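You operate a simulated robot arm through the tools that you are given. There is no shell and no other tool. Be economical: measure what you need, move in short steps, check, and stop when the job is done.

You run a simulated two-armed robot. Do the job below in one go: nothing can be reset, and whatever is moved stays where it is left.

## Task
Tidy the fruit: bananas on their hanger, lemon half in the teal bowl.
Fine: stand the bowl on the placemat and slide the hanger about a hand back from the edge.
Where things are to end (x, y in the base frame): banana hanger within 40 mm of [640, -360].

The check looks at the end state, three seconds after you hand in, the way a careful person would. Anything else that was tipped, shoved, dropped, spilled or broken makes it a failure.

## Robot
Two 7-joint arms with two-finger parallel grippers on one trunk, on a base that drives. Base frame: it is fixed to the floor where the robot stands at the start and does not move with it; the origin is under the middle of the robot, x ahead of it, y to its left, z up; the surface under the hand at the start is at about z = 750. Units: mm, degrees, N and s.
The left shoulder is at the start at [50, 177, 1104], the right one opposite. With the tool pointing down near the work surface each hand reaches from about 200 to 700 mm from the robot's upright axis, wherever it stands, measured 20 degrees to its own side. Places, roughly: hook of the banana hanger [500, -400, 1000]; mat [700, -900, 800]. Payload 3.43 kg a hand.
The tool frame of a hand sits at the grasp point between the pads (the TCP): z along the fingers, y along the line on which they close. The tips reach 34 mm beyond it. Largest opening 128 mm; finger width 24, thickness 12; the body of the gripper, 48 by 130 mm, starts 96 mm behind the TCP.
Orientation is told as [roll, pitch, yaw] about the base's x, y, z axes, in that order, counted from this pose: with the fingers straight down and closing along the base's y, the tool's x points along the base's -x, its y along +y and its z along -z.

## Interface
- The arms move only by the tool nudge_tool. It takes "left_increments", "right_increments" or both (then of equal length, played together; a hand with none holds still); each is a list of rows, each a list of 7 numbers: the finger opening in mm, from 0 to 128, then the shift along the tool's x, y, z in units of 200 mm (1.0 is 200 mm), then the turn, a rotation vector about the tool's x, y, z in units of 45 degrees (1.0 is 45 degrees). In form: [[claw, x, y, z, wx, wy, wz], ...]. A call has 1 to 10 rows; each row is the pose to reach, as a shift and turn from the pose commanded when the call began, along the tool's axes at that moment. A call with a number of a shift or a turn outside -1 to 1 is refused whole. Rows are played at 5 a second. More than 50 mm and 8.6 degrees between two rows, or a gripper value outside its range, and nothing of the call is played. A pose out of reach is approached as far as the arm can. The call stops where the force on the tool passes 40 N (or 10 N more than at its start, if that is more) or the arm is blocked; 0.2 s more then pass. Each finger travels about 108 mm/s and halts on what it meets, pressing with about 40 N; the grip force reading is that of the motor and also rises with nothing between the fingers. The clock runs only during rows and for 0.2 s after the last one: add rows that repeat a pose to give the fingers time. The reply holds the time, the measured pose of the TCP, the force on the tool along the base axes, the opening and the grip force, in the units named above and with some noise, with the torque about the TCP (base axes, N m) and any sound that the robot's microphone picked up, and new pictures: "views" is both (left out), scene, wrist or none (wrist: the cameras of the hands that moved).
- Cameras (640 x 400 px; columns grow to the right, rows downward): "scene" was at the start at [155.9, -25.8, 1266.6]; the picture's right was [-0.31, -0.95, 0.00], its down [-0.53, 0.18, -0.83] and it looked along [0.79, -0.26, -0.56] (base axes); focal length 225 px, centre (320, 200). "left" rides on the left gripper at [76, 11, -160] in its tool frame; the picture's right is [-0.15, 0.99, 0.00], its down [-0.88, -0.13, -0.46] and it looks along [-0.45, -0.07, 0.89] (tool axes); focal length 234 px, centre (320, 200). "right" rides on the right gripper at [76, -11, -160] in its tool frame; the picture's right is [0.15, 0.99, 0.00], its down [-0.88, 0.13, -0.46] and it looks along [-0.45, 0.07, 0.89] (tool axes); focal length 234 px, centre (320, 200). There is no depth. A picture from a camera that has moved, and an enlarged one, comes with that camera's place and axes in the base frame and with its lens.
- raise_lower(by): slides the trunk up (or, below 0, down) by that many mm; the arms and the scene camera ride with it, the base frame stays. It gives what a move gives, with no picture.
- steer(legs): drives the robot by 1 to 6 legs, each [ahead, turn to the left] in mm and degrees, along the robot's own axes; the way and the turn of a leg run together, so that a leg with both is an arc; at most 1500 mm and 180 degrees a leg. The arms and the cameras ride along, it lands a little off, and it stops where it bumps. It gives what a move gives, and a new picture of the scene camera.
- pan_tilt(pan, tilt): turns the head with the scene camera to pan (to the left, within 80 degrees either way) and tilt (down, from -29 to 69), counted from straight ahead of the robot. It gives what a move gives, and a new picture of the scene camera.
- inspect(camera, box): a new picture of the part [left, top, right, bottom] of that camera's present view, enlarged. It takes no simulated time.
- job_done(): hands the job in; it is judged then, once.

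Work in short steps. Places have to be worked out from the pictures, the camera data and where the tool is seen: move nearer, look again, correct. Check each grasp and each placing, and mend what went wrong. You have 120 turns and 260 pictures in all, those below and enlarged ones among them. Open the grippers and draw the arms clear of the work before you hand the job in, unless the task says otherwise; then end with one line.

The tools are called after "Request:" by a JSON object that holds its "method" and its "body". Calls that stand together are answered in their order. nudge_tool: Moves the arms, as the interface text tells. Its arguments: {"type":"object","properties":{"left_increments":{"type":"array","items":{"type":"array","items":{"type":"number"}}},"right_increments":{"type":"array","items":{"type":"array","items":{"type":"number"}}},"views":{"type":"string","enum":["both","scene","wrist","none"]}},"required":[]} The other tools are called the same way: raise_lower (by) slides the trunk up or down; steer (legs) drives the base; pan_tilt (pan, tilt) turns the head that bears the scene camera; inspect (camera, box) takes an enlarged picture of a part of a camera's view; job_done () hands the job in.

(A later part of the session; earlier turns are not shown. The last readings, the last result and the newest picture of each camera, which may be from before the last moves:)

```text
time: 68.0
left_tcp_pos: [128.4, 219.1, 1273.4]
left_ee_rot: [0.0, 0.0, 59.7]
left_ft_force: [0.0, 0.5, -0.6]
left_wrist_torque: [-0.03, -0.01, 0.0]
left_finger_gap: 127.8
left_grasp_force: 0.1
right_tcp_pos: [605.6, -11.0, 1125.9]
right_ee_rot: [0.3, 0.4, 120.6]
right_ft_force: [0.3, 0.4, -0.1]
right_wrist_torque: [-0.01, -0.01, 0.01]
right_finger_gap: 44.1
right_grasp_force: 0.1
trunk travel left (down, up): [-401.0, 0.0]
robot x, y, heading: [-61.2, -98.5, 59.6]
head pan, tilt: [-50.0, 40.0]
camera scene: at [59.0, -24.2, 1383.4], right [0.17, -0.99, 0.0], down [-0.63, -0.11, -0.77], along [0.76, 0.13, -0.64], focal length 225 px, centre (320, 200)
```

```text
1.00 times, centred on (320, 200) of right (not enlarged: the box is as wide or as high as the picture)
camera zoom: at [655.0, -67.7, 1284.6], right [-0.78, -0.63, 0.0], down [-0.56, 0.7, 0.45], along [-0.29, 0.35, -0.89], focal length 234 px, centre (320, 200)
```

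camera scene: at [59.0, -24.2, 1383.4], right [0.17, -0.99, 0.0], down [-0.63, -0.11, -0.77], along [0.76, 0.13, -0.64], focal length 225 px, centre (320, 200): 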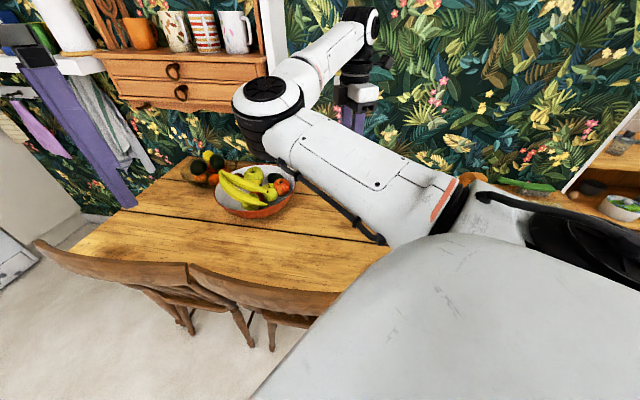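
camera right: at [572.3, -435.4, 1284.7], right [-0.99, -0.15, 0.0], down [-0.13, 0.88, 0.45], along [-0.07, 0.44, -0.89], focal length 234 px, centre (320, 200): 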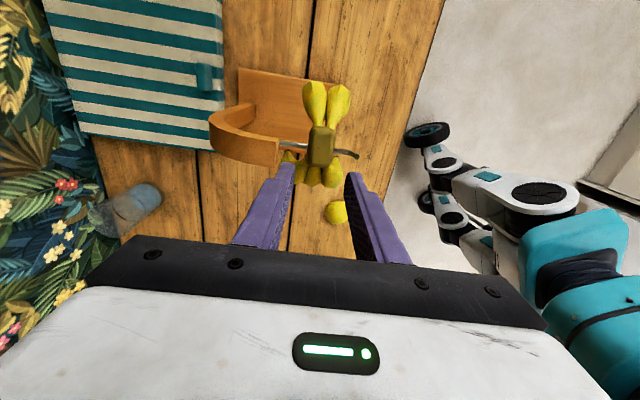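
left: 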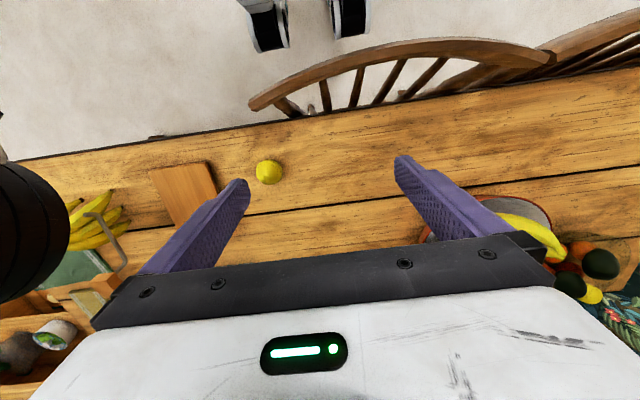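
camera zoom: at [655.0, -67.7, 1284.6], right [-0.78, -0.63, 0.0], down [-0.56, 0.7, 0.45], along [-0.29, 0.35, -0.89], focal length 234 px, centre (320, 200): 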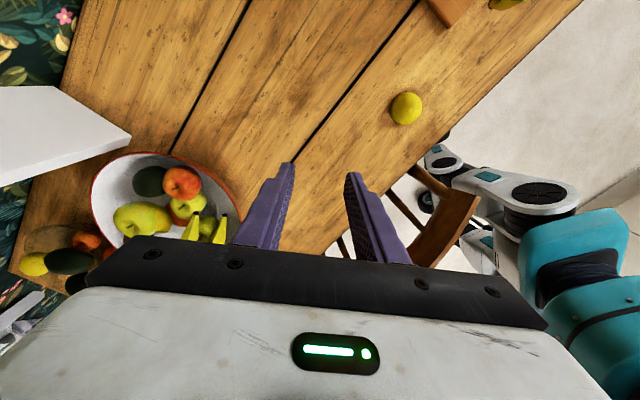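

Lemon at ≈[484,−148]. Moving above it and partly down.

Request:
{"method": "nudge_tool", "body": {"right_increments": [[80, 0.06, 0.18, 0, 0, 0, 0], [100, 0.12, 0.36, 0.08, 0, 0, 0], [100, 0.18, 0.54, 0.2, 0, 0, 0], [100, 0.24, 0.72, 0.35, 0, 0, 0], [100, 0.28, 0.874, 0.5, 0, 0, 0], [100, 0.28, 0.874, 0.7, 0, 0, 0], [100, 0.28, 0.874, 0.9, 0, 0, 0]], "views": "both"}}

Request:
{"method": "inspect", "body": {"camera": "right", "box": [240, 80, 420, 220]}}

```text
time: 69.6
left_tcp_pos: [129.2, 219.5, 1274.0]
left_ee_rot: [0.0, 0.0, 59.7]
left_ft_force: [0.0, 0.4, 0.2]
left_wrist_torque: [-0.03, 0.03, 0.0]
left_finger_gap: 127.8
left_grasp_force: 0.2
right_tcp_pos: [485.7, -152.5, 946.1]
right_ee_rot: [0.0, 0.4, 120.5]
right_ft_force: [-0.7, 0.1, -0.3]
right_wrist_torque: [-0.01, -0.02, 0.01]
right_finger_gap: 100.1
right_grasp_force: 0.0
trunk travel left (down, up): [-401.0, 0.0]
robot x, y, heading: [-64.7, -98.8, 59.7]
head pan, tilt: [-50.0, 40.0]
camera scene: at [59.5, -24.6, 1383.4], right [0.17, -0.99, 0.0], down [-0.63, -0.11, -0.77], along [0.76, 0.13, -0.64], focal length 225 px, centre (320, 200)
camera right: at [534.5, -207.7, 1105.4], right [-0.78, -0.63, 0.0], down [-0.56, 0.69, 0.45], along [-0.28, 0.35, -0.89], focal length 234 px, centre (320, 200)
```

scene: 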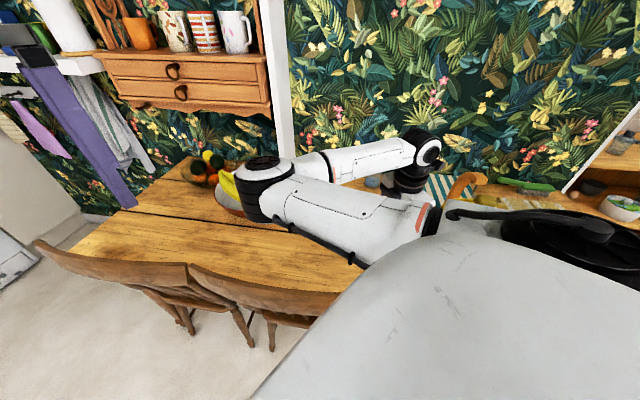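
right: 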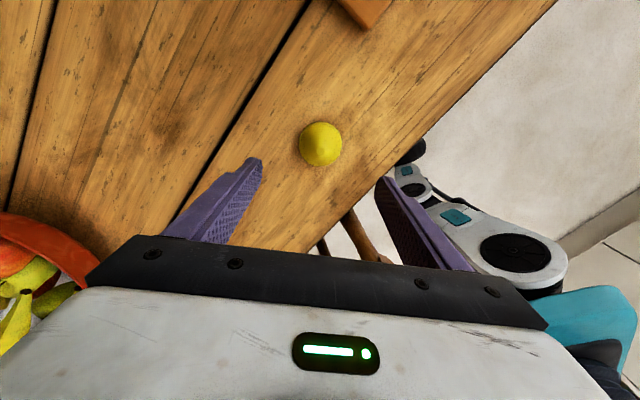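

```text
2.86 times, centred on (330, 150) of right
camera zoom: at [534.5, -207.7, 1105.4], right [-0.78, -0.63, 0.0], down [-0.56, 0.69, 0.45], along [-0.28, 0.35, -0.89], focal length 669 px, centre (291, 343)
```

zoom: 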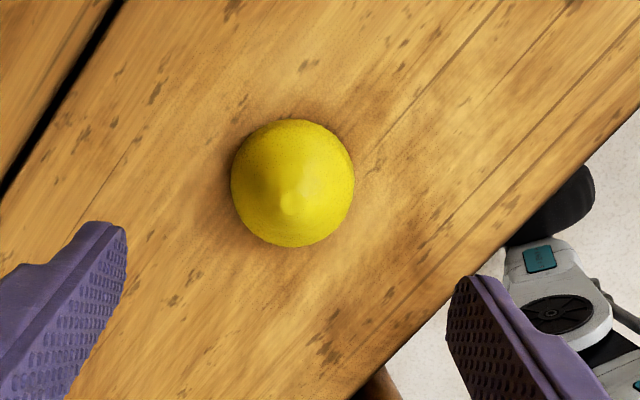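

Lemon half (flat side down, Ø≈63) at [484,−145]. I descend around it to TCP z≈792.

Request:
{"method": "nudge_tool", "body": {"right_increments": [[100, -0.037, -0.012, 0.2, 0, 0, 0], [100, -0.037, -0.012, 0.4, 0, 0, 0], [100, -0.037, -0.012, 0.6, 0, 0, 0], [90, -0.037, -0.012, 0.72, 0, 0, 0], [80, -0.037, -0.012, 0.77, 0, 0, 0]], "views": "both"}}

Request:
{"method": "inspect", "body": {"camera": "right", "box": [240, 100, 420, 240]}}

```text
time: 70.8
left_tcp_pos: [127.9, 219.3, 1273.3]
left_ee_rot: [0.0, 0.1, 59.7]
left_ft_force: [-0.5, -0.2, -0.4]
left_wrist_torque: [-0.01, -0.01, -0.02]
left_finger_gap: 127.7
left_grasp_force: 0.0
right_tcp_pos: [483.1, -144.5, 791.7]
right_ee_rot: [0.1, 0.3, 120.6]
right_ft_force: [-0.1, 0.0, 0.8]
right_wrist_torque: [0.02, 0.01, -0.01]
right_finger_gap: 79.8
right_grasp_force: 0.1
trunk travel left (down, up): [-401.0, 0.0]
robot x, y, heading: [-61.7, -99.8, 59.5]
head pan, tilt: [-50.0, 40.0]
camera scene: at [59.3, -24.5, 1383.4], right [0.17, -0.99, 0.0], down [-0.63, -0.11, -0.77], along [0.76, 0.13, -0.64], focal length 225 px, centre (320, 200)
camera right: at [532.0, -201.0, 950.2], right [-0.78, -0.63, 0.0], down [-0.56, 0.7, 0.45], along [-0.29, 0.35, -0.89], focal length 234 px, centre (320, 200)
```

scene: 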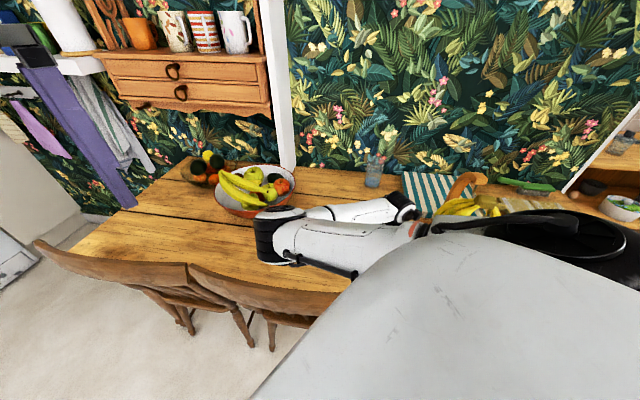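
right: 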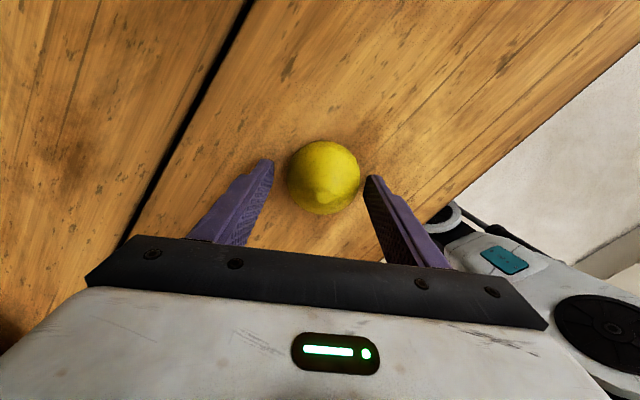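

```text
2.86 times, centred on (330, 170) of right
camera zoom: at [532.0, -201.0, 950.2], right [-0.78, -0.63, 0.0], down [-0.56, 0.7, 0.45], along [-0.29, 0.35, -0.89], focal length 669 px, centre (291, 286)
```

zoom: 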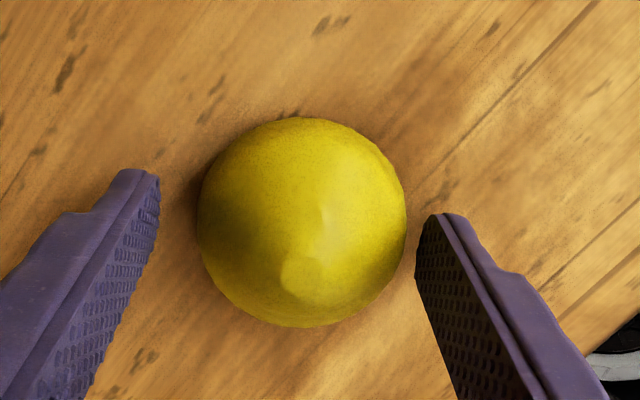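

Well centred; lower 3 mm and close.

Request:
{"method": "nudge_tool", "body": {"right_increments": [[75, 0, 0, 0.015, 0, 0, 0], [60, 0, 0, 0.015, 0, 0, 0], [45, 0, 0, 0.015, 0, 0, 0], [40, 0, 0, 0.015, 0, 0, 0]], "views": "none"}}

Request:
{"method": "nudge_tool", "body": {"right_increments": [[40, 0, 0, -0.05, 0, 0, 0], [40, 0, 0, -0.15, 0, 0, 0], [40, 0, 0, -0.3, 0, 0, 0], [40, 0, 0, -0.5, 0, 0, 0]], "views": "wrist"}}

```text
time: 71.8
left_tcp_pos: [128.0, 219.0, 1272.5]
left_ee_rot: [-0.1, 0.0, 59.7]
left_ft_force: [-0.2, -0.7, -0.4]
left_wrist_torque: [0.02, 0.04, -0.02]
left_finger_gap: 127.9
left_grasp_force: 0.0
right_tcp_pos: [482.7, -144.4, 788.2]
right_ee_rot: [0.2, 0.4, 120.7]
right_ft_force: [-0.4, 0.7, -0.8]
right_wrist_torque: [0.05, 0.01, -0.03]
right_finger_gap: 59.4
right_grasp_force: 39.8
trunk travel left (down, up): [-401.0, 0.0]
robot x, y, heading: [-61.9, -102.0, 59.6]
head pan, tilt: [-50.0, 40.0]
```

```text
time: 72.8
left_tcp_pos: [129.0, 219.2, 1273.3]
left_ee_rot: [0.0, 0.0, 59.7]
left_ft_force: [0.1, -0.4, -0.2]
left_wrist_torque: [0.0, -0.02, 0.03]
left_finger_gap: 127.9
left_grasp_force: 0.0
right_tcp_pos: [482.7, -143.0, 890.1]
right_ee_rot: [0.2, 0.4, 120.6]
right_ft_force: [0.0, -0.1, -1.0]
right_wrist_torque: [0.0, 0.02, 0.02]
right_finger_gap: 59.2
right_grasp_force: 40.3
trunk travel left (down, up): [-401.0, 0.0]
robot x, y, heading: [-61.2, -101.8, 60.1]
head pan, tilt: [-50.0, 40.0]
camera right: at [530.9, -200.5, 1048.7], right [-0.78, -0.63, 0.0], down [-0.56, 0.7, 0.45], along [-0.29, 0.35, -0.89], focal length 234 px, centre (320, 200)
```

right: 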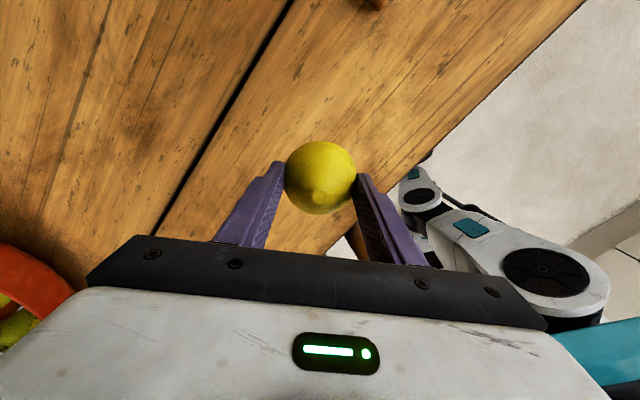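

Lemon half held. I raise it high, then drive around: back off along the heading, clear of hanger and chair, then over to the bowl side.

Request:
{"method": "nudge_tool", "body": {"right_increments": [[40, 0, 0, -0.2, 0, 0, 0], [40, 0, 0, -0.4, 0, 0, 0], [40, 0, 0, -0.6, 0, 0, 0], [40, 0, 0, -0.8, 0, 0, 0], [40, 0, 0, -1.0, 0, 0, 0]], "views": "none"}}

Request:
{"method": "steer", "body": {"legs": [[-450, 0]]}}

```text
time: 74.0
left_tcp_pos: [128.1, 219.7, 1272.5]
left_ee_rot: [0.0, 0.0, 59.7]
left_ft_force: [-0.2, 0.3, 0.3]
left_wrist_torque: [0.01, -0.01, 0.0]
left_finger_gap: 128.1
left_grasp_force: 0.1
right_tcp_pos: [484.1, -142.4, 1088.4]
right_ee_rot: [0.2, 0.4, 120.6]
right_ft_force: [-0.3, 0.3, -0.6]
right_wrist_torque: [0.01, -0.01, 0.0]
right_finger_gap: 59.1
right_grasp_force: 40.0
trunk travel left (down, up): [-401.0, 0.0]
robot x, y, heading: [-62.6, -103.7, 60.0]
head pan, tilt: [-50.0, 40.0]
```

```text
time: 76.7
left_tcp_pos: [-94.8, -164.9, 1273.5]
left_ee_rot: [0.1, 0.0, 59.5]
left_ft_force: [-0.3, 0.1, 0.5]
left_wrist_torque: [-0.01, 0.0, 0.0]
left_finger_gap: 128.5
left_grasp_force: 0.1
right_tcp_pos: [258.6, -526.7, 1087.6]
right_ee_rot: [0.3, 0.4, 120.3]
right_ft_force: [-0.3, 0.2, -0.5]
right_wrist_torque: [-0.01, -0.06, 0.03]
right_finger_gap: 58.9
right_grasp_force: 39.7
trunk travel left (down, up): [-401.0, 0.0]
robot x, y, heading: [-286.9, -484.1, 59.6]
head pan, tilt: [-50.0, 40.0]
camera scene: at [-165.4, -408.5, 1383.4], right [0.17, -0.99, 0.0], down [-0.63, -0.11, -0.77], along [0.76, 0.13, -0.64], focal length 225 px, centre (320, 200)
```

scene: 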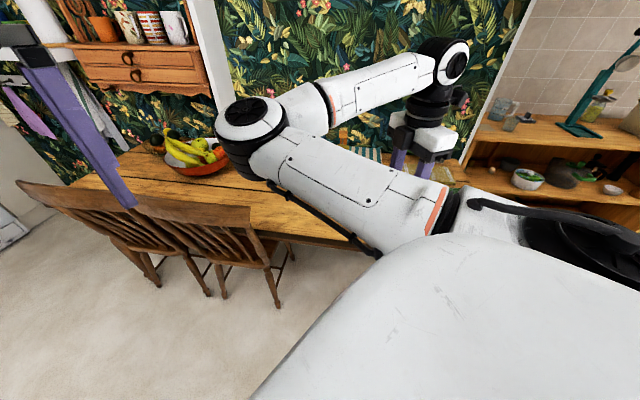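

Now turn right, drive to about [−5,−660] and face about 30°.

Request:
{"method": "steer", "body": {"legs": [[0, -90], [330, 0], [0, 60]]}}

Request:
{"method": "inspect", "body": {"camera": "right", "box": [0, 0, 640, 400]}}

```text
time: 85.3
left_tcp_pos: [315.5, -463.1, 1273.8]
left_ee_rot: [0.0, 0.0, 29.9]
left_ft_force: [0.0, 0.7, -0.2]
left_wrist_torque: [0.0, -0.01, -0.03]
left_finger_gap: 128.0
left_grasp_force: 0.1
right_tcp_pos: [445.8, -953.7, 1089.9]
right_ee_rot: [0.2, 0.3, 90.7]
right_ft_force: [-0.3, 0.2, 0.0]
right_wrist_torque: [-0.01, 0.0, -0.01]
right_finger_gap: 57.9
right_grasp_force: 39.7
trunk travel left (down, up): [-401.0, 0.0]
robot x, y, heading: [-10.3, -645.1, 29.7]
head pan, tilt: [-50.0, 40.0]
camera scene: at [134.1, -638.2, 1383.4], right [-0.35, -0.94, 0.0], down [-0.6, 0.22, -0.77], along [0.72, -0.26, -0.64], focal length 225 px, centre (320, 200)
```

scene: 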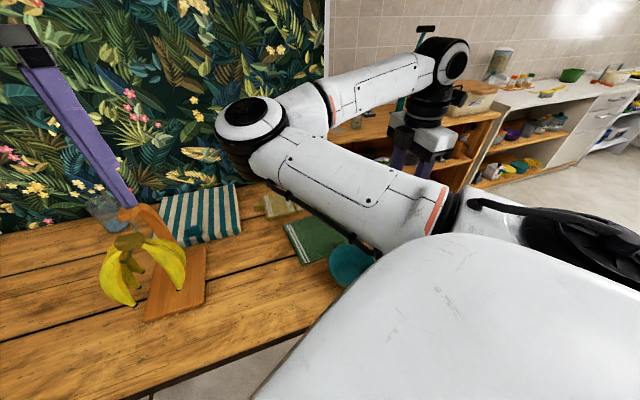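

```text
1.00 times, centred on (320, 200) of right (not enlarged: the box is as wide or as high as the picture)
camera zoom: at [457.8, -1025.8, 1248.3], right [-0.99, -0.16, 0.0], down [-0.14, 0.88, 0.45], along [-0.07, 0.44, -0.89], focal length 234 px, centre (320, 200)
```

zoom: 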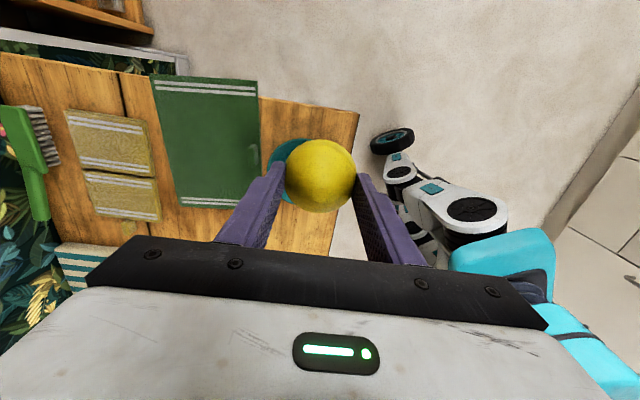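

Bananas remain hanging. I look closer at the mat (something small on its edge) and bowl.

Request:
{"method": "inspect", "body": {"camera": "right", "box": [130, 60, 350, 220]}}

Request:
{"method": "inspect", "body": {"camera": "scene", "box": [80, 170, 400, 330]}}

```text
2.50 times, centred on (240, 140) of right
camera zoom: at [457.8, -1025.8, 1248.3], right [-0.99, -0.16, 0.0], down [-0.14, 0.88, 0.45], along [-0.07, 0.44, -0.89], focal length 585 px, centre (520, 350)
```

zoom: 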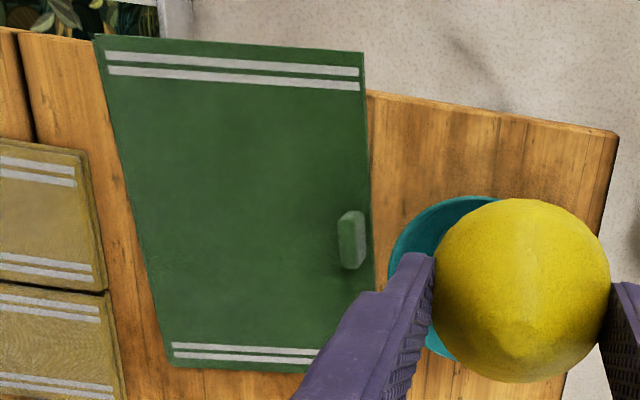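

```text
2.00 times, centred on (240, 250) of scene
camera zoom: at [134.1, -638.2, 1383.4], right [-0.35, -0.94, 0.0], down [-0.6, 0.22, -0.77], along [0.72, -0.26, -0.64], focal length 450 px, centre (480, 100)
```

zoom: 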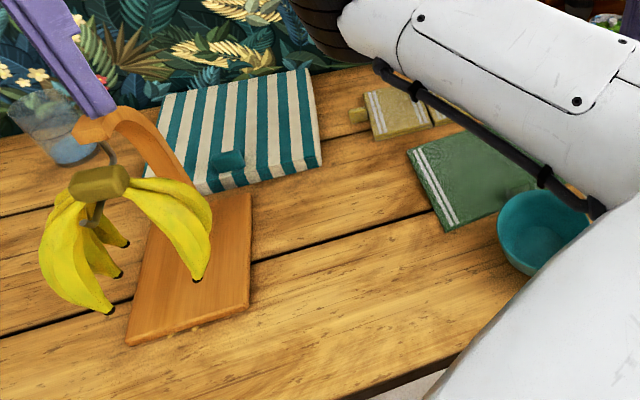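

The green bump is just the mat's tab. Bowl centre ≈[456,−850], rim z≈825. I bring the lemon above it.

Request:
{"method": "nudge_tool", "body": {"right_increments": [[40, -0.17, -0.02, 0, 0, 0, 0], [40, -0.34, -0.04, 0.1, 0, 0, 0], [40, -0.52, -0.05, 0.25, 0, 0, 0], [40, -0.52, -0.05, 0.4, 0, 0, 0], [40, -0.52, -0.05, 0.55, 0, 0, 0]], "views": "both"}}

Request:
{"method": "inspect", "body": {"camera": "right", "box": [220, 80, 420, 240]}}

```text
time: 86.5
left_tcp_pos: [316.0, -463.9, 1273.8]
left_ee_rot: [0.0, 0.0, 29.8]
left_ft_force: [-0.2, 0.5, 0.1]
left_wrist_torque: [0.01, 0.02, 0.02]
left_finger_gap: 127.8
left_grasp_force: 0.1
right_tcp_pos: [461.2, -868.5, 985.7]
right_ee_rot: [-1.4, 0.7, 87.8]
right_ft_force: [1.4, 0.0, -1.8]
right_wrist_torque: [0.01, 0.01, -0.02]
right_finger_gap: 58.1
right_grasp_force: 40.1
trunk travel left (down, up): [-401.0, 0.0]
robot x, y, heading: [-7.5, -645.3, 29.9]
head pan, tilt: [-50.0, 40.0]
camera scene: at [134.5, -638.7, 1383.3], right [-0.35, -0.94, 0.0], down [-0.6, 0.22, -0.77], along [0.72, -0.26, -0.64], focal length 225 px, centre (320, 200)
camera right: at [465.6, -941.3, 1145.8], right [-0.99, -0.11, -0.03], down [-0.11, 0.89, 0.44], along [-0.03, 0.44, -0.9], focal length 234 px, centre (320, 200)
```

scene: 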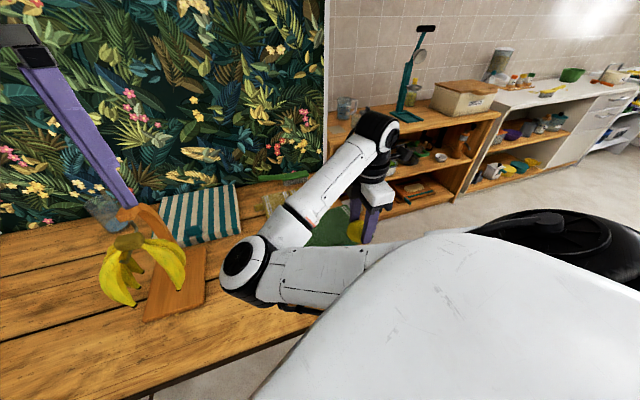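
right: 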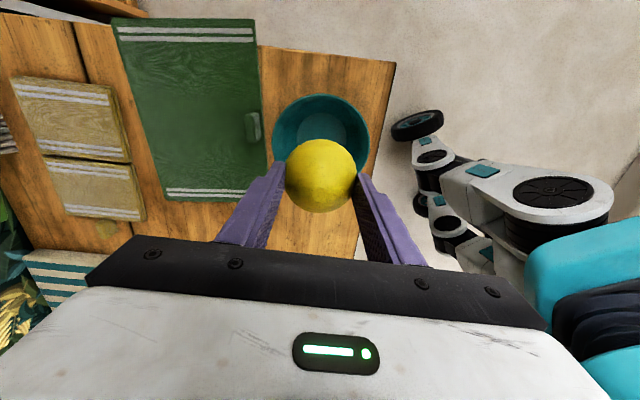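

```text
2.50 times, centred on (320, 160) of right
camera zoom: at [465.6, -941.3, 1145.8], right [-0.99, -0.11, -0.03], down [-0.11, 0.89, 0.44], along [-0.03, 0.44, -0.9], focal length 585 px, centre (320, 300)
```

zoom: 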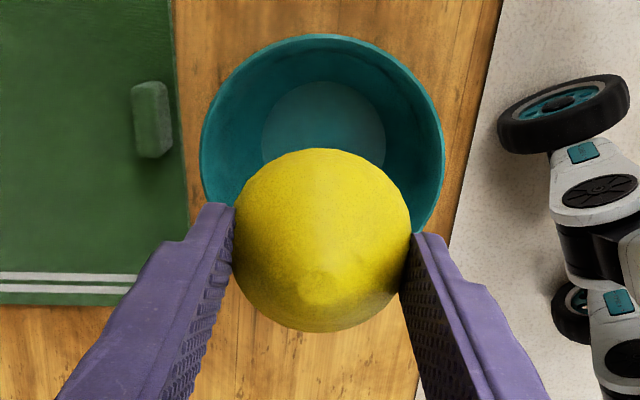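

Bowl centre ≈[464,−864], rim Ø≈132; the lemon is right above it. Lower toward it.

Request:
{"method": "nudge_tool", "body": {"right_increments": [[40, -0.02, -0.015, 0.15, 0, -0.03, -0.05], [40, -0.02, -0.015, 0.3, 0, -0.03, -0.05], [40, -0.02, -0.015, 0.45, 0, -0.03, -0.05], [40, -0.02, -0.015, 0.6, 0, -0.03, -0.05]], "views": "wrist"}}

```text
time: 87.5
left_tcp_pos: [316.8, -463.6, 1273.2]
left_ee_rot: [0.2, 0.0, 29.8]
left_ft_force: [0.4, -0.2, 0.6]
left_wrist_torque: [-0.05, -0.01, 0.01]
left_finger_gap: 128.1
left_grasp_force: 0.0
right_tcp_pos: [461.3, -862.3, 862.7]
right_ee_rot: [-0.7, 0.2, 91.5]
right_ft_force: [0.5, 0.3, -0.1]
right_wrist_torque: [-0.02, 0.01, 0.02]
right_finger_gap: 57.9
right_grasp_force: 39.9
trunk travel left (down, up): [-401.0, 0.0]
robot x, y, heading: [-7.5, -646.6, 29.9]
head pan, tilt: [-50.0, 40.0]
camera right: at [472.4, -934.7, 1021.1], right [-0.98, -0.17, -0.01], down [-0.16, 0.88, 0.45], along [-0.07, 0.45, -0.89], focal length 234 px, centre (320, 200)
```

right: 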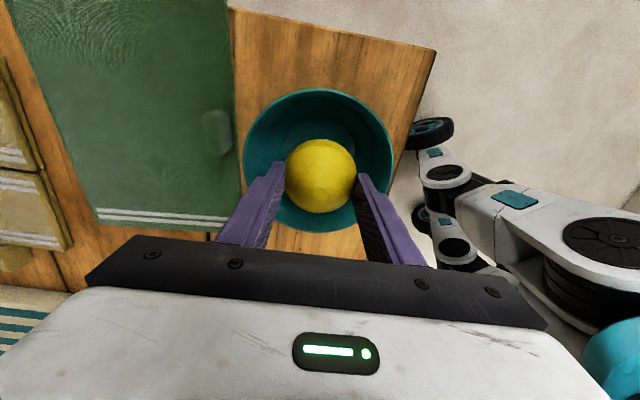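

Rim centre [466,−865], radius 65. I lower 34 mm more with a +4 mm x shift and release by opening slightly.

Request:
{"method": "nudge_tool", "body": {"right_increments": [[40, 0.01, -0.02, 0.08, 0, 0, 0], [40, 0.01, -0.02, 0.17, 0, 0, 0], [40, 0.01, -0.02, 0.17, 0, 0, 0], [64, 0.01, -0.02, 0.17, 0, 0, 0], [70, 0.01, -0.02, 0.17, 0, 0, 0], [70, 0.01, -0.02, 0.17, 0, 0, 0], [70, 0.01, -0.02, 0.0, 0, 0, 0], [70, 0.01, -0.02, -0.2, 0, 0, 0], [70, 0.01, -0.02, -0.4, 0, 0, 0]], "views": "wrist"}}

```text
time: 89.6
left_tcp_pos: [316.0, -462.8, 1272.9]
left_ee_rot: [0.0, 0.1, 29.8]
left_ft_force: [-0.3, 0.6, 0.9]
left_wrist_torque: [0.0, 0.03, -0.01]
left_finger_gap: 127.7
left_grasp_force: 0.1
right_tcp_pos: [419.7, -902.8, 906.8]
right_ee_rot: [7.5, 6.1, 90.6]
right_ft_force: [0.0, -0.1, 0.5]
right_wrist_torque: [-0.04, 0.0, -0.02]
right_finger_gap: 70.2
right_grasp_force: 0.1
trunk travel left (down, up): [-401.0, 0.0]
robot x, y, heading: [-9.5, -643.4, 29.5]
head pan, tilt: [-50.0, 40.0]
stopped in row 9 (right hand): the arm was blocked; the commanded pose is now the measured one
camera right: at [452.2, -958.2, 1071.5], right [-0.98, -0.14, 0.14], down [-0.08, 0.93, 0.37], along [-0.19, 0.35, -0.92], focal length 234 px, centre (320, 200)
```

right: 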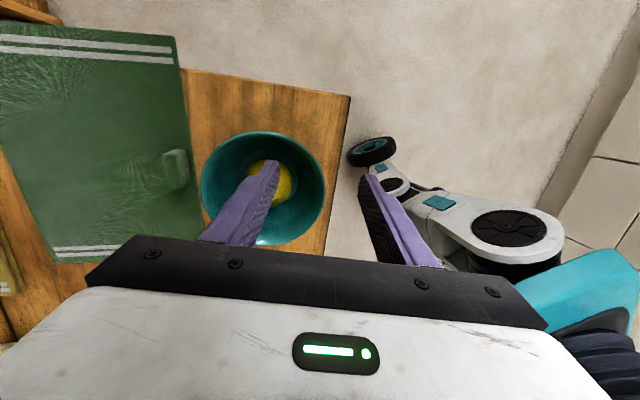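

The lemon is in the bowl and the bowl hasn't moved, but the arm was blocked on the way up. I look at the scene.

Request:
{"method": "pan_tilt", "body": {"pan": -45, "tilt": 55}}

```text
time: 90.4
left_tcp_pos: [316.6, -463.0, 1274.0]
left_ee_rot: [0.0, -0.1, 29.8]
left_ft_force: [-0.5, -0.5, -0.3]
left_wrist_torque: [-0.01, -0.01, -0.02]
left_finger_gap: 128.0
left_grasp_force: 0.0
right_tcp_pos: [419.1, -901.1, 908.5]
right_ee_rot: [7.4, 6.0, 90.6]
right_ft_force: [-0.7, 0.2, 0.0]
right_wrist_torque: [0.0, 0.02, -0.02]
right_finger_gap: 70.2
right_grasp_force: 0.1
trunk travel left (down, up): [-401.0, 0.0]
robot x, y, heading: [-10.1, -645.2, 30.0]
head pan, tilt: [-45.0, 55.0]
camera scene: at [123.9, -628.0, 1362.7], right [-0.26, -0.96, 0.0], down [-0.79, 0.22, -0.57], along [0.55, -0.15, -0.82], focal length 225 px, centre (320, 200)
```

scene: 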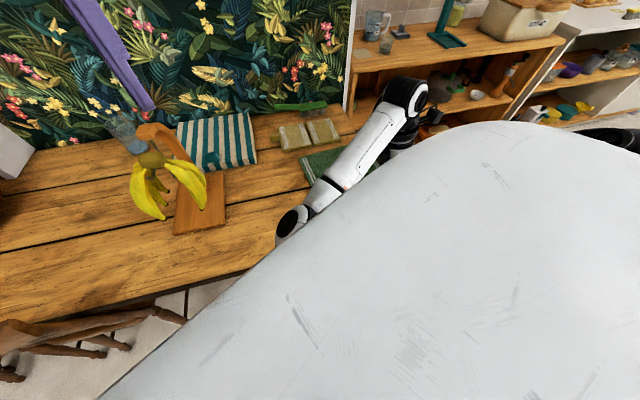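

The elbow has sunk low near the table edge. I carefully raise the hand and straighten it.

Request:
{"method": "nudge_tool", "body": {"right_increments": [[70, 0.05, 0, -0.1, 0, 0, 0], [70, 0.1, 0, -0.25, 0, 0, 0], [70, 0.15, 0, -0.4, 0, 0, 0], [70, 0.2, 0, -0.55, 0, 0, 0], [70, 0.2, 0, -0.7, 0, 0, 0]], "views": "both"}}

```text
time: 91.6
left_tcp_pos: [315.7, -462.7, 1273.4]
left_ee_rot: [0.1, -0.1, 29.8]
left_ft_force: [0.1, -0.5, -0.6]
left_wrist_torque: [-0.02, 0.02, 0.02]
left_finger_gap: 127.9
left_grasp_force: 0.1
right_tcp_pos: [438.1, -922.0, 1049.8]
right_ee_rot: [7.6, 5.9, 90.7]
right_ft_force: [-0.2, -0.1, 0.2]
right_wrist_torque: [0.02, 0.03, -0.01]
right_finger_gap: 70.3
right_grasp_force: 0.0
trunk travel left (down, up): [-401.0, 0.0]
robot x, y, heading: [-12.6, -647.1, 29.8]
head pan, tilt: [-45.0, 55.0]
camera scene: at [123.7, -627.7, 1362.6], right [-0.26, -0.96, 0.0], down [-0.79, 0.21, -0.57], along [0.55, -0.15, -0.82], focal length 225 px, centre (320, 200)
camera right: at [473.0, -979.9, 1213.3], right [-0.98, -0.15, 0.14], down [-0.08, 0.92, 0.38], along [-0.19, 0.36, -0.92], focal length 234 px, centre (320, 200)
```

scene: 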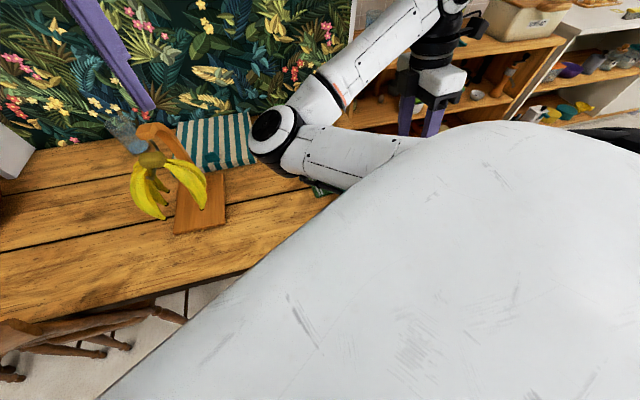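
right: 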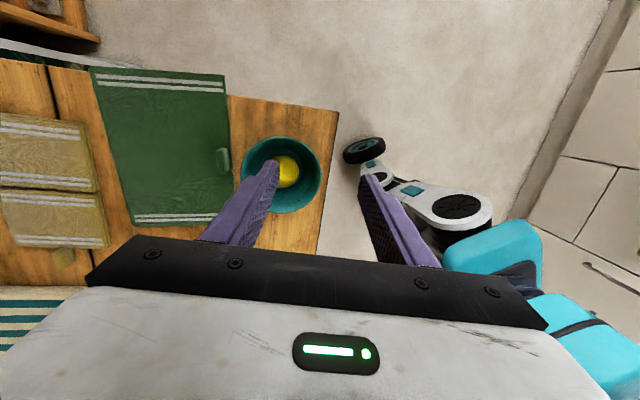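

Elbow recovered; bowl with lemon is undisturbed. I reposition the base (to ≈[−84,−585], same heading) so the bowl's near rim lies in the arm's comfortable zone.

Request:
{"method": "steer", "body": {"legs": [[0, -70], [-94, 0], [0, 70]]}}

Request:
{"method": "nudge_tool", "body": {"right_increments": [[70, 0, 0, 0, 0.05, 0.08, 0], [70, 0, 0, 0, 0.1, 0.165, 0]], "views": "none"}}

```text
time: 98.8
left_tcp_pos: [242.9, -400.9, 1272.2]
left_ee_rot: [-0.1, 0.0, 30.2]
left_ft_force: [-0.2, -0.3, 0.4]
left_wrist_torque: [-0.06, -0.02, 0.0]
left_finger_gap: 128.0
left_grasp_force: 0.0
right_tcp_pos: [370.5, -859.8, 1049.9]
right_ee_rot: [7.5, 5.8, 91.2]
right_ft_force: [-0.1, -0.3, 0.4]
right_wrist_torque: [-0.01, 0.0, 0.01]
right_finger_gap: 70.2
right_grasp_force: 0.2
trunk travel left (down, up): [-401.0, 0.0]
robot x, y, heading: [-77.6, -587.0, 30.2]
head pan, tilt: [-45.0, 55.0]
camera scene: at [52.0, -567.2, 1362.7], right [-0.25, -0.97, 0.0], down [-0.79, 0.21, -0.57], along [0.55, -0.15, -0.82], focal length 225 px, centre (320, 200)
```

scene: 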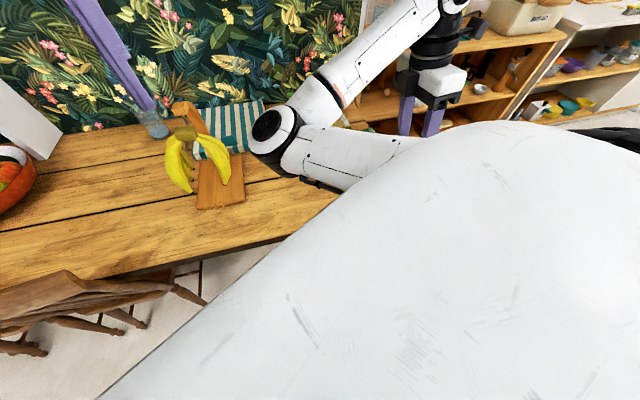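

```text
time: 99.4
left_tcp_pos: [243.8, -401.0, 1273.8]
left_ee_rot: [0.0, 0.0, 30.2]
left_ft_force: [0.8, -0.3, 0.7]
left_wrist_torque: [0.01, 0.0, 0.01]
left_finger_gap: 128.1
left_grasp_force: 0.1
right_tcp_pos: [369.5, -860.3, 1051.0]
right_ee_rot: [3.0, 13.3, 91.9]
right_ft_force: [0.8, -0.1, 0.4]
right_wrist_torque: [0.01, 0.01, -0.01]
right_finger_gap: 69.9
right_grasp_force: 0.0
trunk travel left (down, up): [-401.0, 0.0]
robot x, y, heading: [-77.7, -586.4, 30.2]
head pan, tilt: [-45.0, 55.0]
```

Wrong sign on one axis; I correct to vertical.

Request:
{"method": "nudge_tool", "body": {"right_increments": [[70, 0, 0, 0, 0.03, -0.15, 0.02], [70, 0, 0, 0, 0.067, -0.296, 0.04]], "views": "wrist"}}

```text
time: 100.0
left_tcp_pos: [242.9, -401.5, 1274.6]
left_ee_rot: [0.1, 0.1, 30.2]
left_ft_force: [0.1, -0.4, -0.4]
left_wrist_torque: [0.01, 0.0, 0.02]
left_finger_gap: 127.9
left_grasp_force: 0.1
right_tcp_pos: [371.5, -860.1, 1048.1]
right_ee_rot: [-0.2, -0.2, 89.7]
right_ft_force: [1.1, 0.1, -0.5]
right_wrist_torque: [0.01, 0.03, -0.02]
right_finger_gap: 70.0
right_grasp_force: 0.0
trunk travel left (down, up): [-401.0, 0.0]
robot x, y, heading: [-78.6, -587.9, 30.1]
head pan, tilt: [-45.0, 55.0]
camera right: at [381.5, -933.8, 1208.3], right [-0.99, -0.14, 0.0], down [-0.13, 0.88, 0.46], along [-0.06, 0.45, -0.89], focal length 234 px, centre (320, 200)
```

right: 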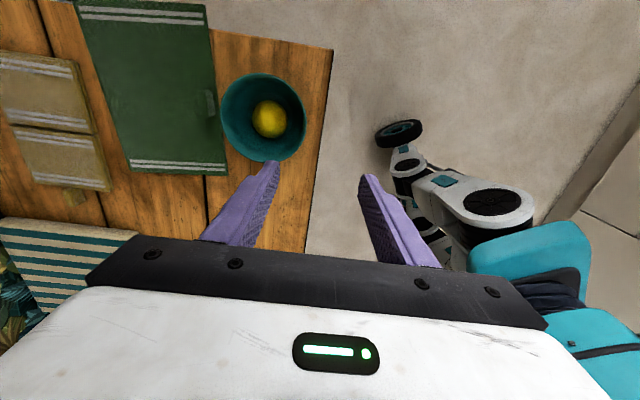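

Bowl centre [463,−864], rim z≈822, near rim at x≈398. I descend with a 40 mm opening straddling the near rim, stopping at TCP z≈870.

Request:
{"method": "nudge_tool", "body": {"right_increments": [[60, 0.02, -0.1, 0.1, 0, 0, 0], [50, 0.0225, -0.148, 0.3, 0, 0, 0], [40, 0.0225, -0.148, 0.5, 0, 0, 0], [40, 0.0225, -0.148, 0.7, 0, 0, 0], [40, 0.0225, -0.148, 0.88, 0, 0, 0]], "views": "both"}}

Request:
{"method": "inspect", "body": {"camera": "right", "box": [200, 60, 400, 240]}}

```text
time: 101.2
left_tcp_pos: [243.7, -400.6, 1273.5]
left_ee_rot: [0.1, 0.0, 30.2]
left_ft_force: [-0.7, -0.5, 0.5]
left_wrist_torque: [-0.01, -0.03, 0.0]
left_finger_gap: 127.9
left_grasp_force: 0.0
right_tcp_pos: [400.9, -864.4, 875.1]
right_ee_rot: [-0.2, 0.0, 89.8]
right_ft_force: [-0.6, -0.4, -0.2]
right_wrist_torque: [-0.01, 0.01, -0.01]
right_finger_gap: 40.1
right_grasp_force: 0.2
trunk travel left (down, up): [-401.0, 0.0]
robot x, y, heading: [-82.8, -586.8, 30.4]
head pan, tilt: [-45.0, 55.0]
camera scene: at [52.3, -567.5, 1362.7], right [-0.25, -0.97, 0.0], down [-0.79, 0.21, -0.57], along [0.55, -0.15, -0.82], focal length 225 px, centre (320, 200)
camera right: at [411.9, -938.3, 1034.1], right [-0.99, -0.14, 0.0], down [-0.13, 0.88, 0.45], along [-0.06, 0.45, -0.89], focal length 234 px, centre (320, 200)
```

scene: 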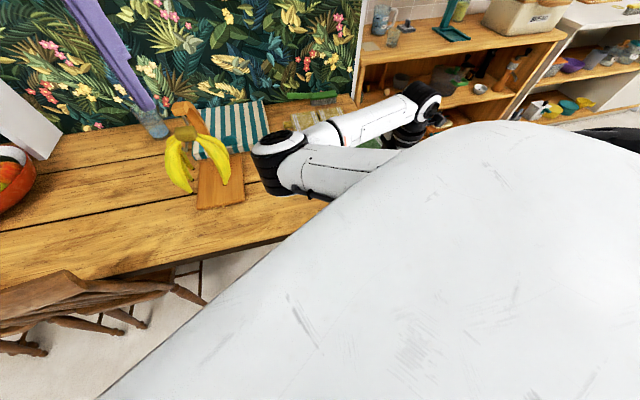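
right: 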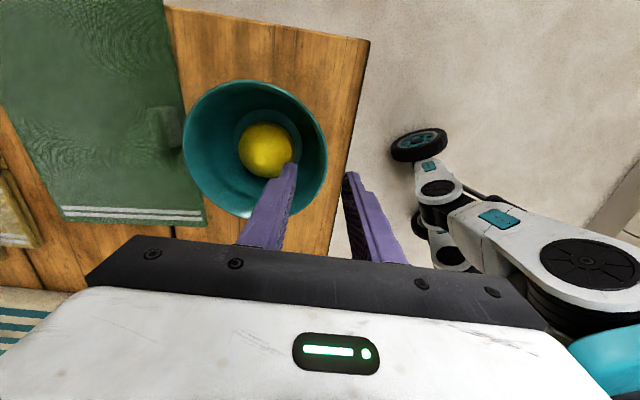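

```text
2.22 times, centred on (300, 150) of right
camera zoom: at [411.9, -938.3, 1034.1], right [-0.99, -0.14, 0.0], down [-0.13, 0.88, 0.45], along [-0.06, 0.45, -0.89], focal length 520 px, centre (364, 311)
```

zoom: 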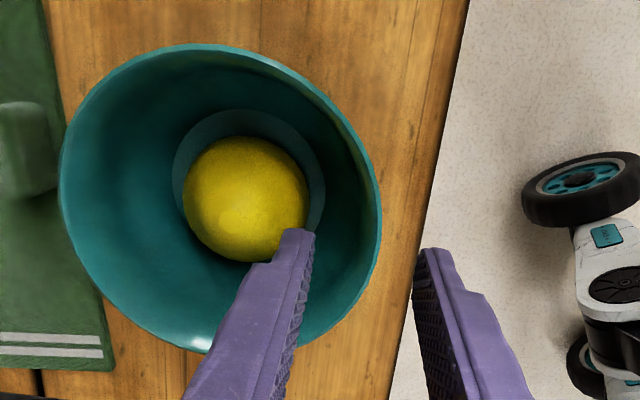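

Wall lies between the fingers. Descend 44 mm.

Request:
{"method": "nudge_tool", "body": {"right_increments": [[40, 0, 0, 0.1, 0, 0, 0], [40, 0, 0, 0.18, 0, 0, 0], [40, 0, 0, 0.22, 0, 0, 0]], "views": "wrist"}}

Request:
{"method": "inspect", "body": {"camera": "right", "box": [200, 60, 400, 240]}}

```text
time: 102.0
left_tcp_pos: [243.8, -400.1, 1273.3]
left_ee_rot: [0.1, 0.0, 30.2]
left_ft_force: [-0.1, -0.9, 0.5]
left_wrist_torque: [-0.01, -0.01, 0.0]
left_finger_gap: 128.0
left_grasp_force: 0.1
right_tcp_pos: [402.3, -864.3, 830.4]
right_ee_rot: [-0.2, 0.1, 89.8]
right_ft_force: [0.0, 0.6, -0.1]
right_wrist_torque: [0.01, 0.03, 0.02]
right_finger_gap: 39.7
right_grasp_force: 0.1
trunk travel left (down, up): [-401.0, 0.0]
robot x, y, heading: [-81.2, -584.6, 30.3]
head pan, tilt: [-45.0, 55.0]
camera right: at [412.6, -938.1, 989.3], right [-0.99, -0.14, 0.0], down [-0.13, 0.88, 0.46], along [-0.06, 0.45, -0.89], focal length 234 px, centre (320, 200)
```

right: 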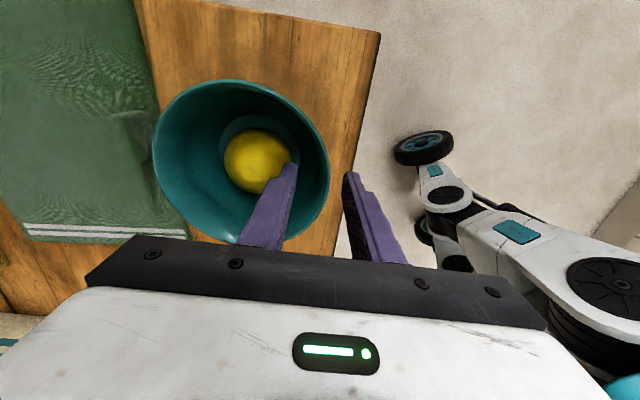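

```text
2.22 times, centred on (300, 150) of right
camera zoom: at [412.6, -938.1, 989.3], right [-0.99, -0.14, 0.0], down [-0.13, 0.88, 0.46], along [-0.06, 0.45, -0.89], focal length 520 px, centre (364, 311)
```

zoom: 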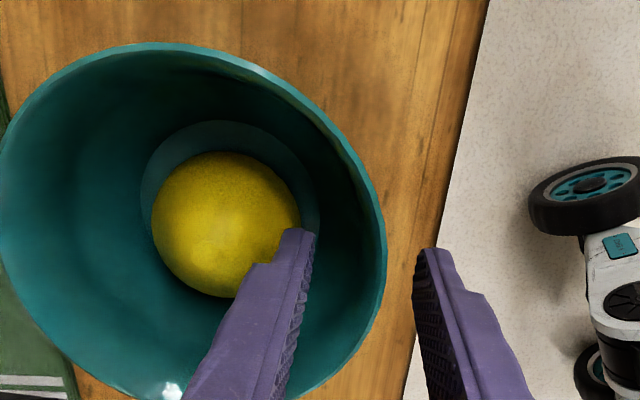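

Good. Close onto the wall.

Request:
{"method": "nudge_tool", "body": {"right_increments": [[28, 0, 0, 0, 0, 0, 0], [16, 0, 0, 0, 0, 0, 0], [6, 0, 0, 0, 0, 0, 0], [0, 0, 0, 0, 0, 0, 0], [0, 0, 0, 0, 0, 0, 0]], "views": "none"}}

Request:
{"method": "nudge_tool", "body": {"right_increments": [[0, 0, 0, -0.03, 0, 0, 0], [0, 0, 0, -0.08, 0, 0, 0], [0, 0, 0, -0.15, 0, 0, 0], [0, 0, 0, -0.25, 0, 0, 0]], "views": "both"}}

```text
time: 103.2
left_tcp_pos: [243.3, -400.4, 1274.2]
left_ee_rot: [-0.1, -0.1, 30.2]
left_ft_force: [-0.3, -0.6, 0.0]
left_wrist_torque: [0.0, -0.03, 0.02]
left_finger_gap: 128.1
left_grasp_force: 0.0
right_tcp_pos: [401.6, -862.1, 831.3]
right_ee_rot: [-0.3, 0.0, 89.8]
right_ft_force: [3.4, 3.3, 7.0]
right_wrist_torque: [-0.03, -0.94, 0.34]
right_finger_gap: 9.4
right_grasp_force: 40.0
trunk travel left (down, up): [-401.0, 0.0]
robot x, y, heading: [-82.2, -582.8, 30.2]
head pan, tilt: [-45.0, 55.0]
```

```text
time: 104.2
left_tcp_pos: [243.7, -400.3, 1273.4]
left_ee_rot: [0.1, 0.0, 30.2]
left_ft_force: [0.7, 0.2, 0.3]
left_wrist_torque: [0.0, -0.01, 0.0]
left_finger_gap: 128.2
left_grasp_force: 0.0
right_tcp_pos: [400.9, -863.9, 879.0]
right_ee_rot: [-0.2, 0.0, 89.6]
right_ft_force: [0.3, -1.2, -2.8]
right_wrist_torque: [0.01, 0.17, 0.0]
right_finger_gap: 6.1
right_grasp_force: 40.2
trunk travel left (down, up): [-401.0, 0.0]
robot x, y, heading: [-76.9, -585.5, 30.0]
head pan, tilt: [-45.0, 55.0]
camera scene: at [52.2, -567.4, 1362.6], right [-0.25, -0.97, 0.0], down [-0.79, 0.21, -0.57], along [0.55, -0.15, -0.82], focal length 225 px, centre (320, 200)
camera right: at [411.8, -937.8, 1038.7], right [-0.99, -0.14, 0.0], down [-0.13, 0.88, 0.46], along [-0.06, 0.45, -0.89], focal length 234 px, centre (320, 200)
```

scene: 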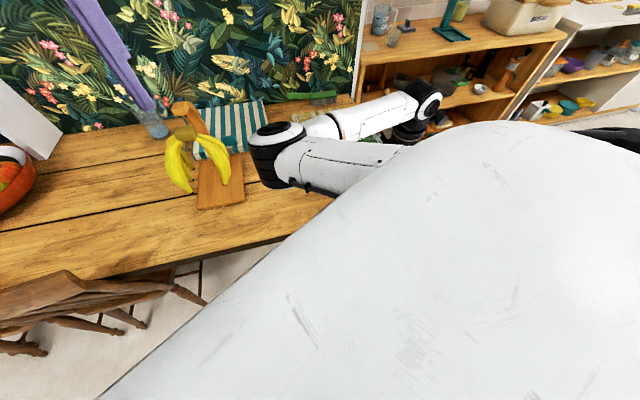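
right: 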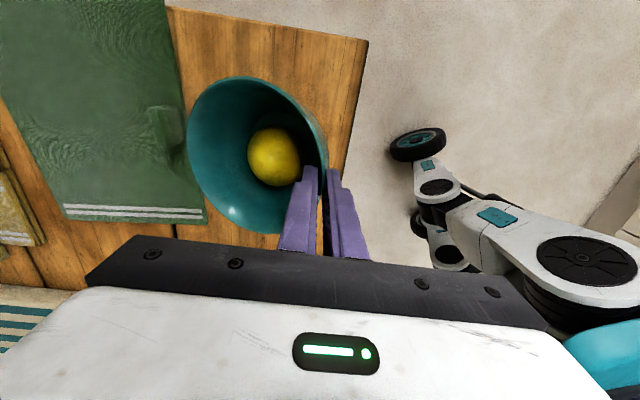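

The wrist force is only 2.8 N; I zoom to see whether the bowl has lifted and how it's tilted.

Request:
{"method": "inspect", "body": {"camera": "right", "box": [160, 50, 380, 250]}}

Request:
{"method": "pan_tilt", "body": {"pan": -70, "tilt": 35}}

```text
2.00 times, centred on (270, 150) of right
camera zoom: at [411.8, -937.8, 1038.7], right [-0.99, -0.14, 0.0], down [-0.13, 0.88, 0.46], along [-0.06, 0.45, -0.89], focal length 468 px, centre (420, 300)
```

zoom: 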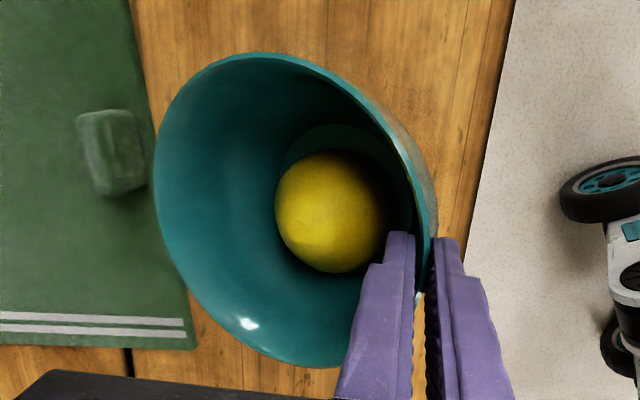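

```text
time: 105.1
left_tcp_pos: [243.7, -401.5, 1272.5]
left_ee_rot: [0.1, 0.0, 30.2]
left_ft_force: [-0.9, 0.3, 0.0]
left_wrist_torque: [-0.01, 0.0, 0.01]
left_finger_gap: 128.2
left_grasp_force: 0.0
right_tcp_pos: [401.6, -862.1, 879.6]
right_ee_rot: [-0.2, 0.0, 89.7]
right_ft_force: [-1.3, -0.3, -2.0]
right_wrist_torque: [0.01, 0.15, 0.0]
right_finger_gap: 6.5
right_grasp_force: 39.9
trunk travel left (down, up): [-401.0, 0.0]
robot x, y, heading: [-79.3, -586.4, 30.3]
head pan, tilt: [-70.0, 35.0]
camera scene: at [50.4, -605.4, 1390.8], right [-0.64, -0.77, 0.0], down [-0.44, 0.37, -0.82], along [0.63, -0.52, -0.57], focal length 225 px, centre (320, 200)
```

scene: 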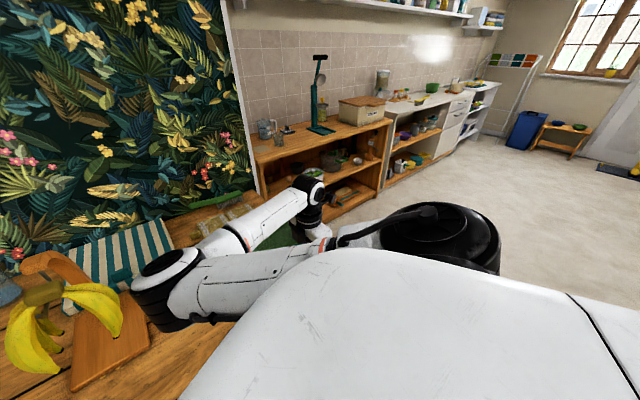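

The bowl appears gripped but tilted (~20°, far side down) because the pads aligned with the sloped wall. I lift a bit more and tilt the hand back 20° to level it.

Request:
{"method": "nudge_tool", "body": {"right_increments": [[0, 0, 0, -0.1, 0, 0, 0], [0, 0, 0, -0.2, 0, 0, 0], [0, 0, 0, -0.25, 0.15, 0, 0], [0, 0, 0, -0.25, 0.3, 0, 0], [0, 0, 0, -0.25, 0.45, 0, 0]], "views": "both"}}

Request:
{"method": "inspect", "body": {"camera": "right", "box": [160, 50, 380, 250]}}

```text
time: 106.3
left_tcp_pos: [243.3, -400.7, 1273.2]
left_ee_rot: [0.1, 0.0, 30.2]
left_ft_force: [0.7, 0.1, -0.6]
left_wrist_torque: [-0.01, -0.03, 0.0]
left_finger_gap: 128.1
left_grasp_force: 0.0
right_tcp_pos: [399.4, -862.7, 928.9]
right_ee_rot: [-20.4, 0.1, 89.8]
right_ft_force: [0.3, 0.3, -3.4]
right_wrist_torque: [-0.04, 0.2, 0.0]
right_finger_gap: 6.1
right_grasp_force: 39.9
trunk travel left (down, up): [-401.0, 0.0]
robot x, y, heading: [-85.0, -588.6, 29.9]
head pan, tilt: [-70.0, 35.0]
camera scene: at [50.1, -605.5, 1390.9], right [-0.64, -0.77, 0.0], down [-0.44, 0.37, -0.82], along [0.63, -0.52, -0.57], focal length 225 px, centre (320, 200)
camera right: at [354.8, -937.5, 1082.5], right [-0.93, -0.14, -0.35], down [-0.28, 0.88, 0.38], along [0.25, 0.45, -0.86], focal length 234 px, centre (320, 200)
```

scene: 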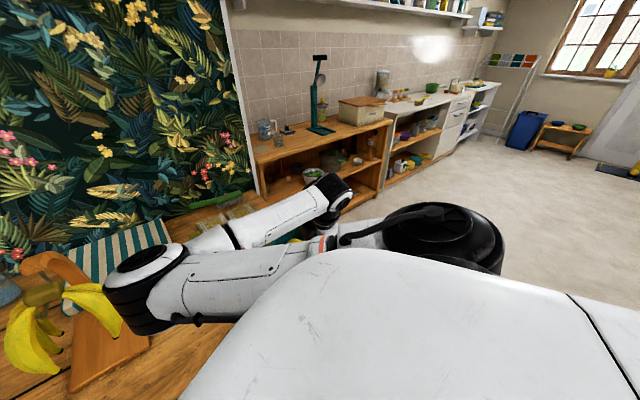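
right: 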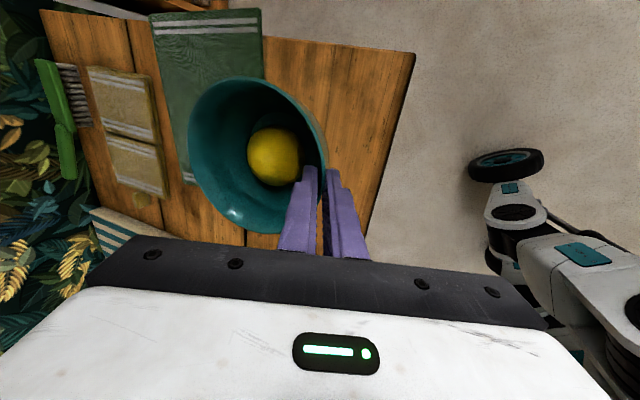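

```text
2.00 times, centred on (270, 150) of right
camera zoom: at [354.8, -937.5, 1082.5], right [-0.93, -0.14, -0.35], down [-0.28, 0.88, 0.38], along [0.25, 0.45, -0.86], focal length 468 px, centre (420, 300)
```

zoom: 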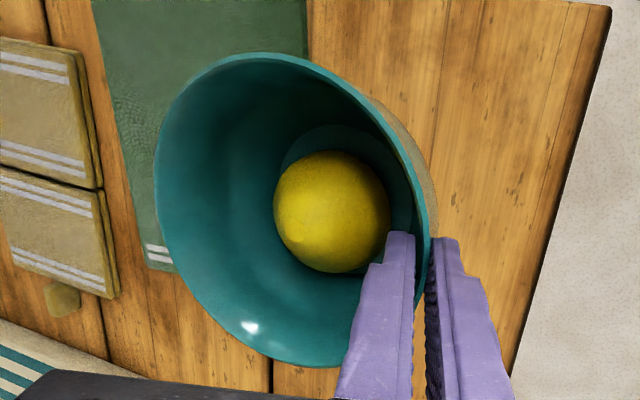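

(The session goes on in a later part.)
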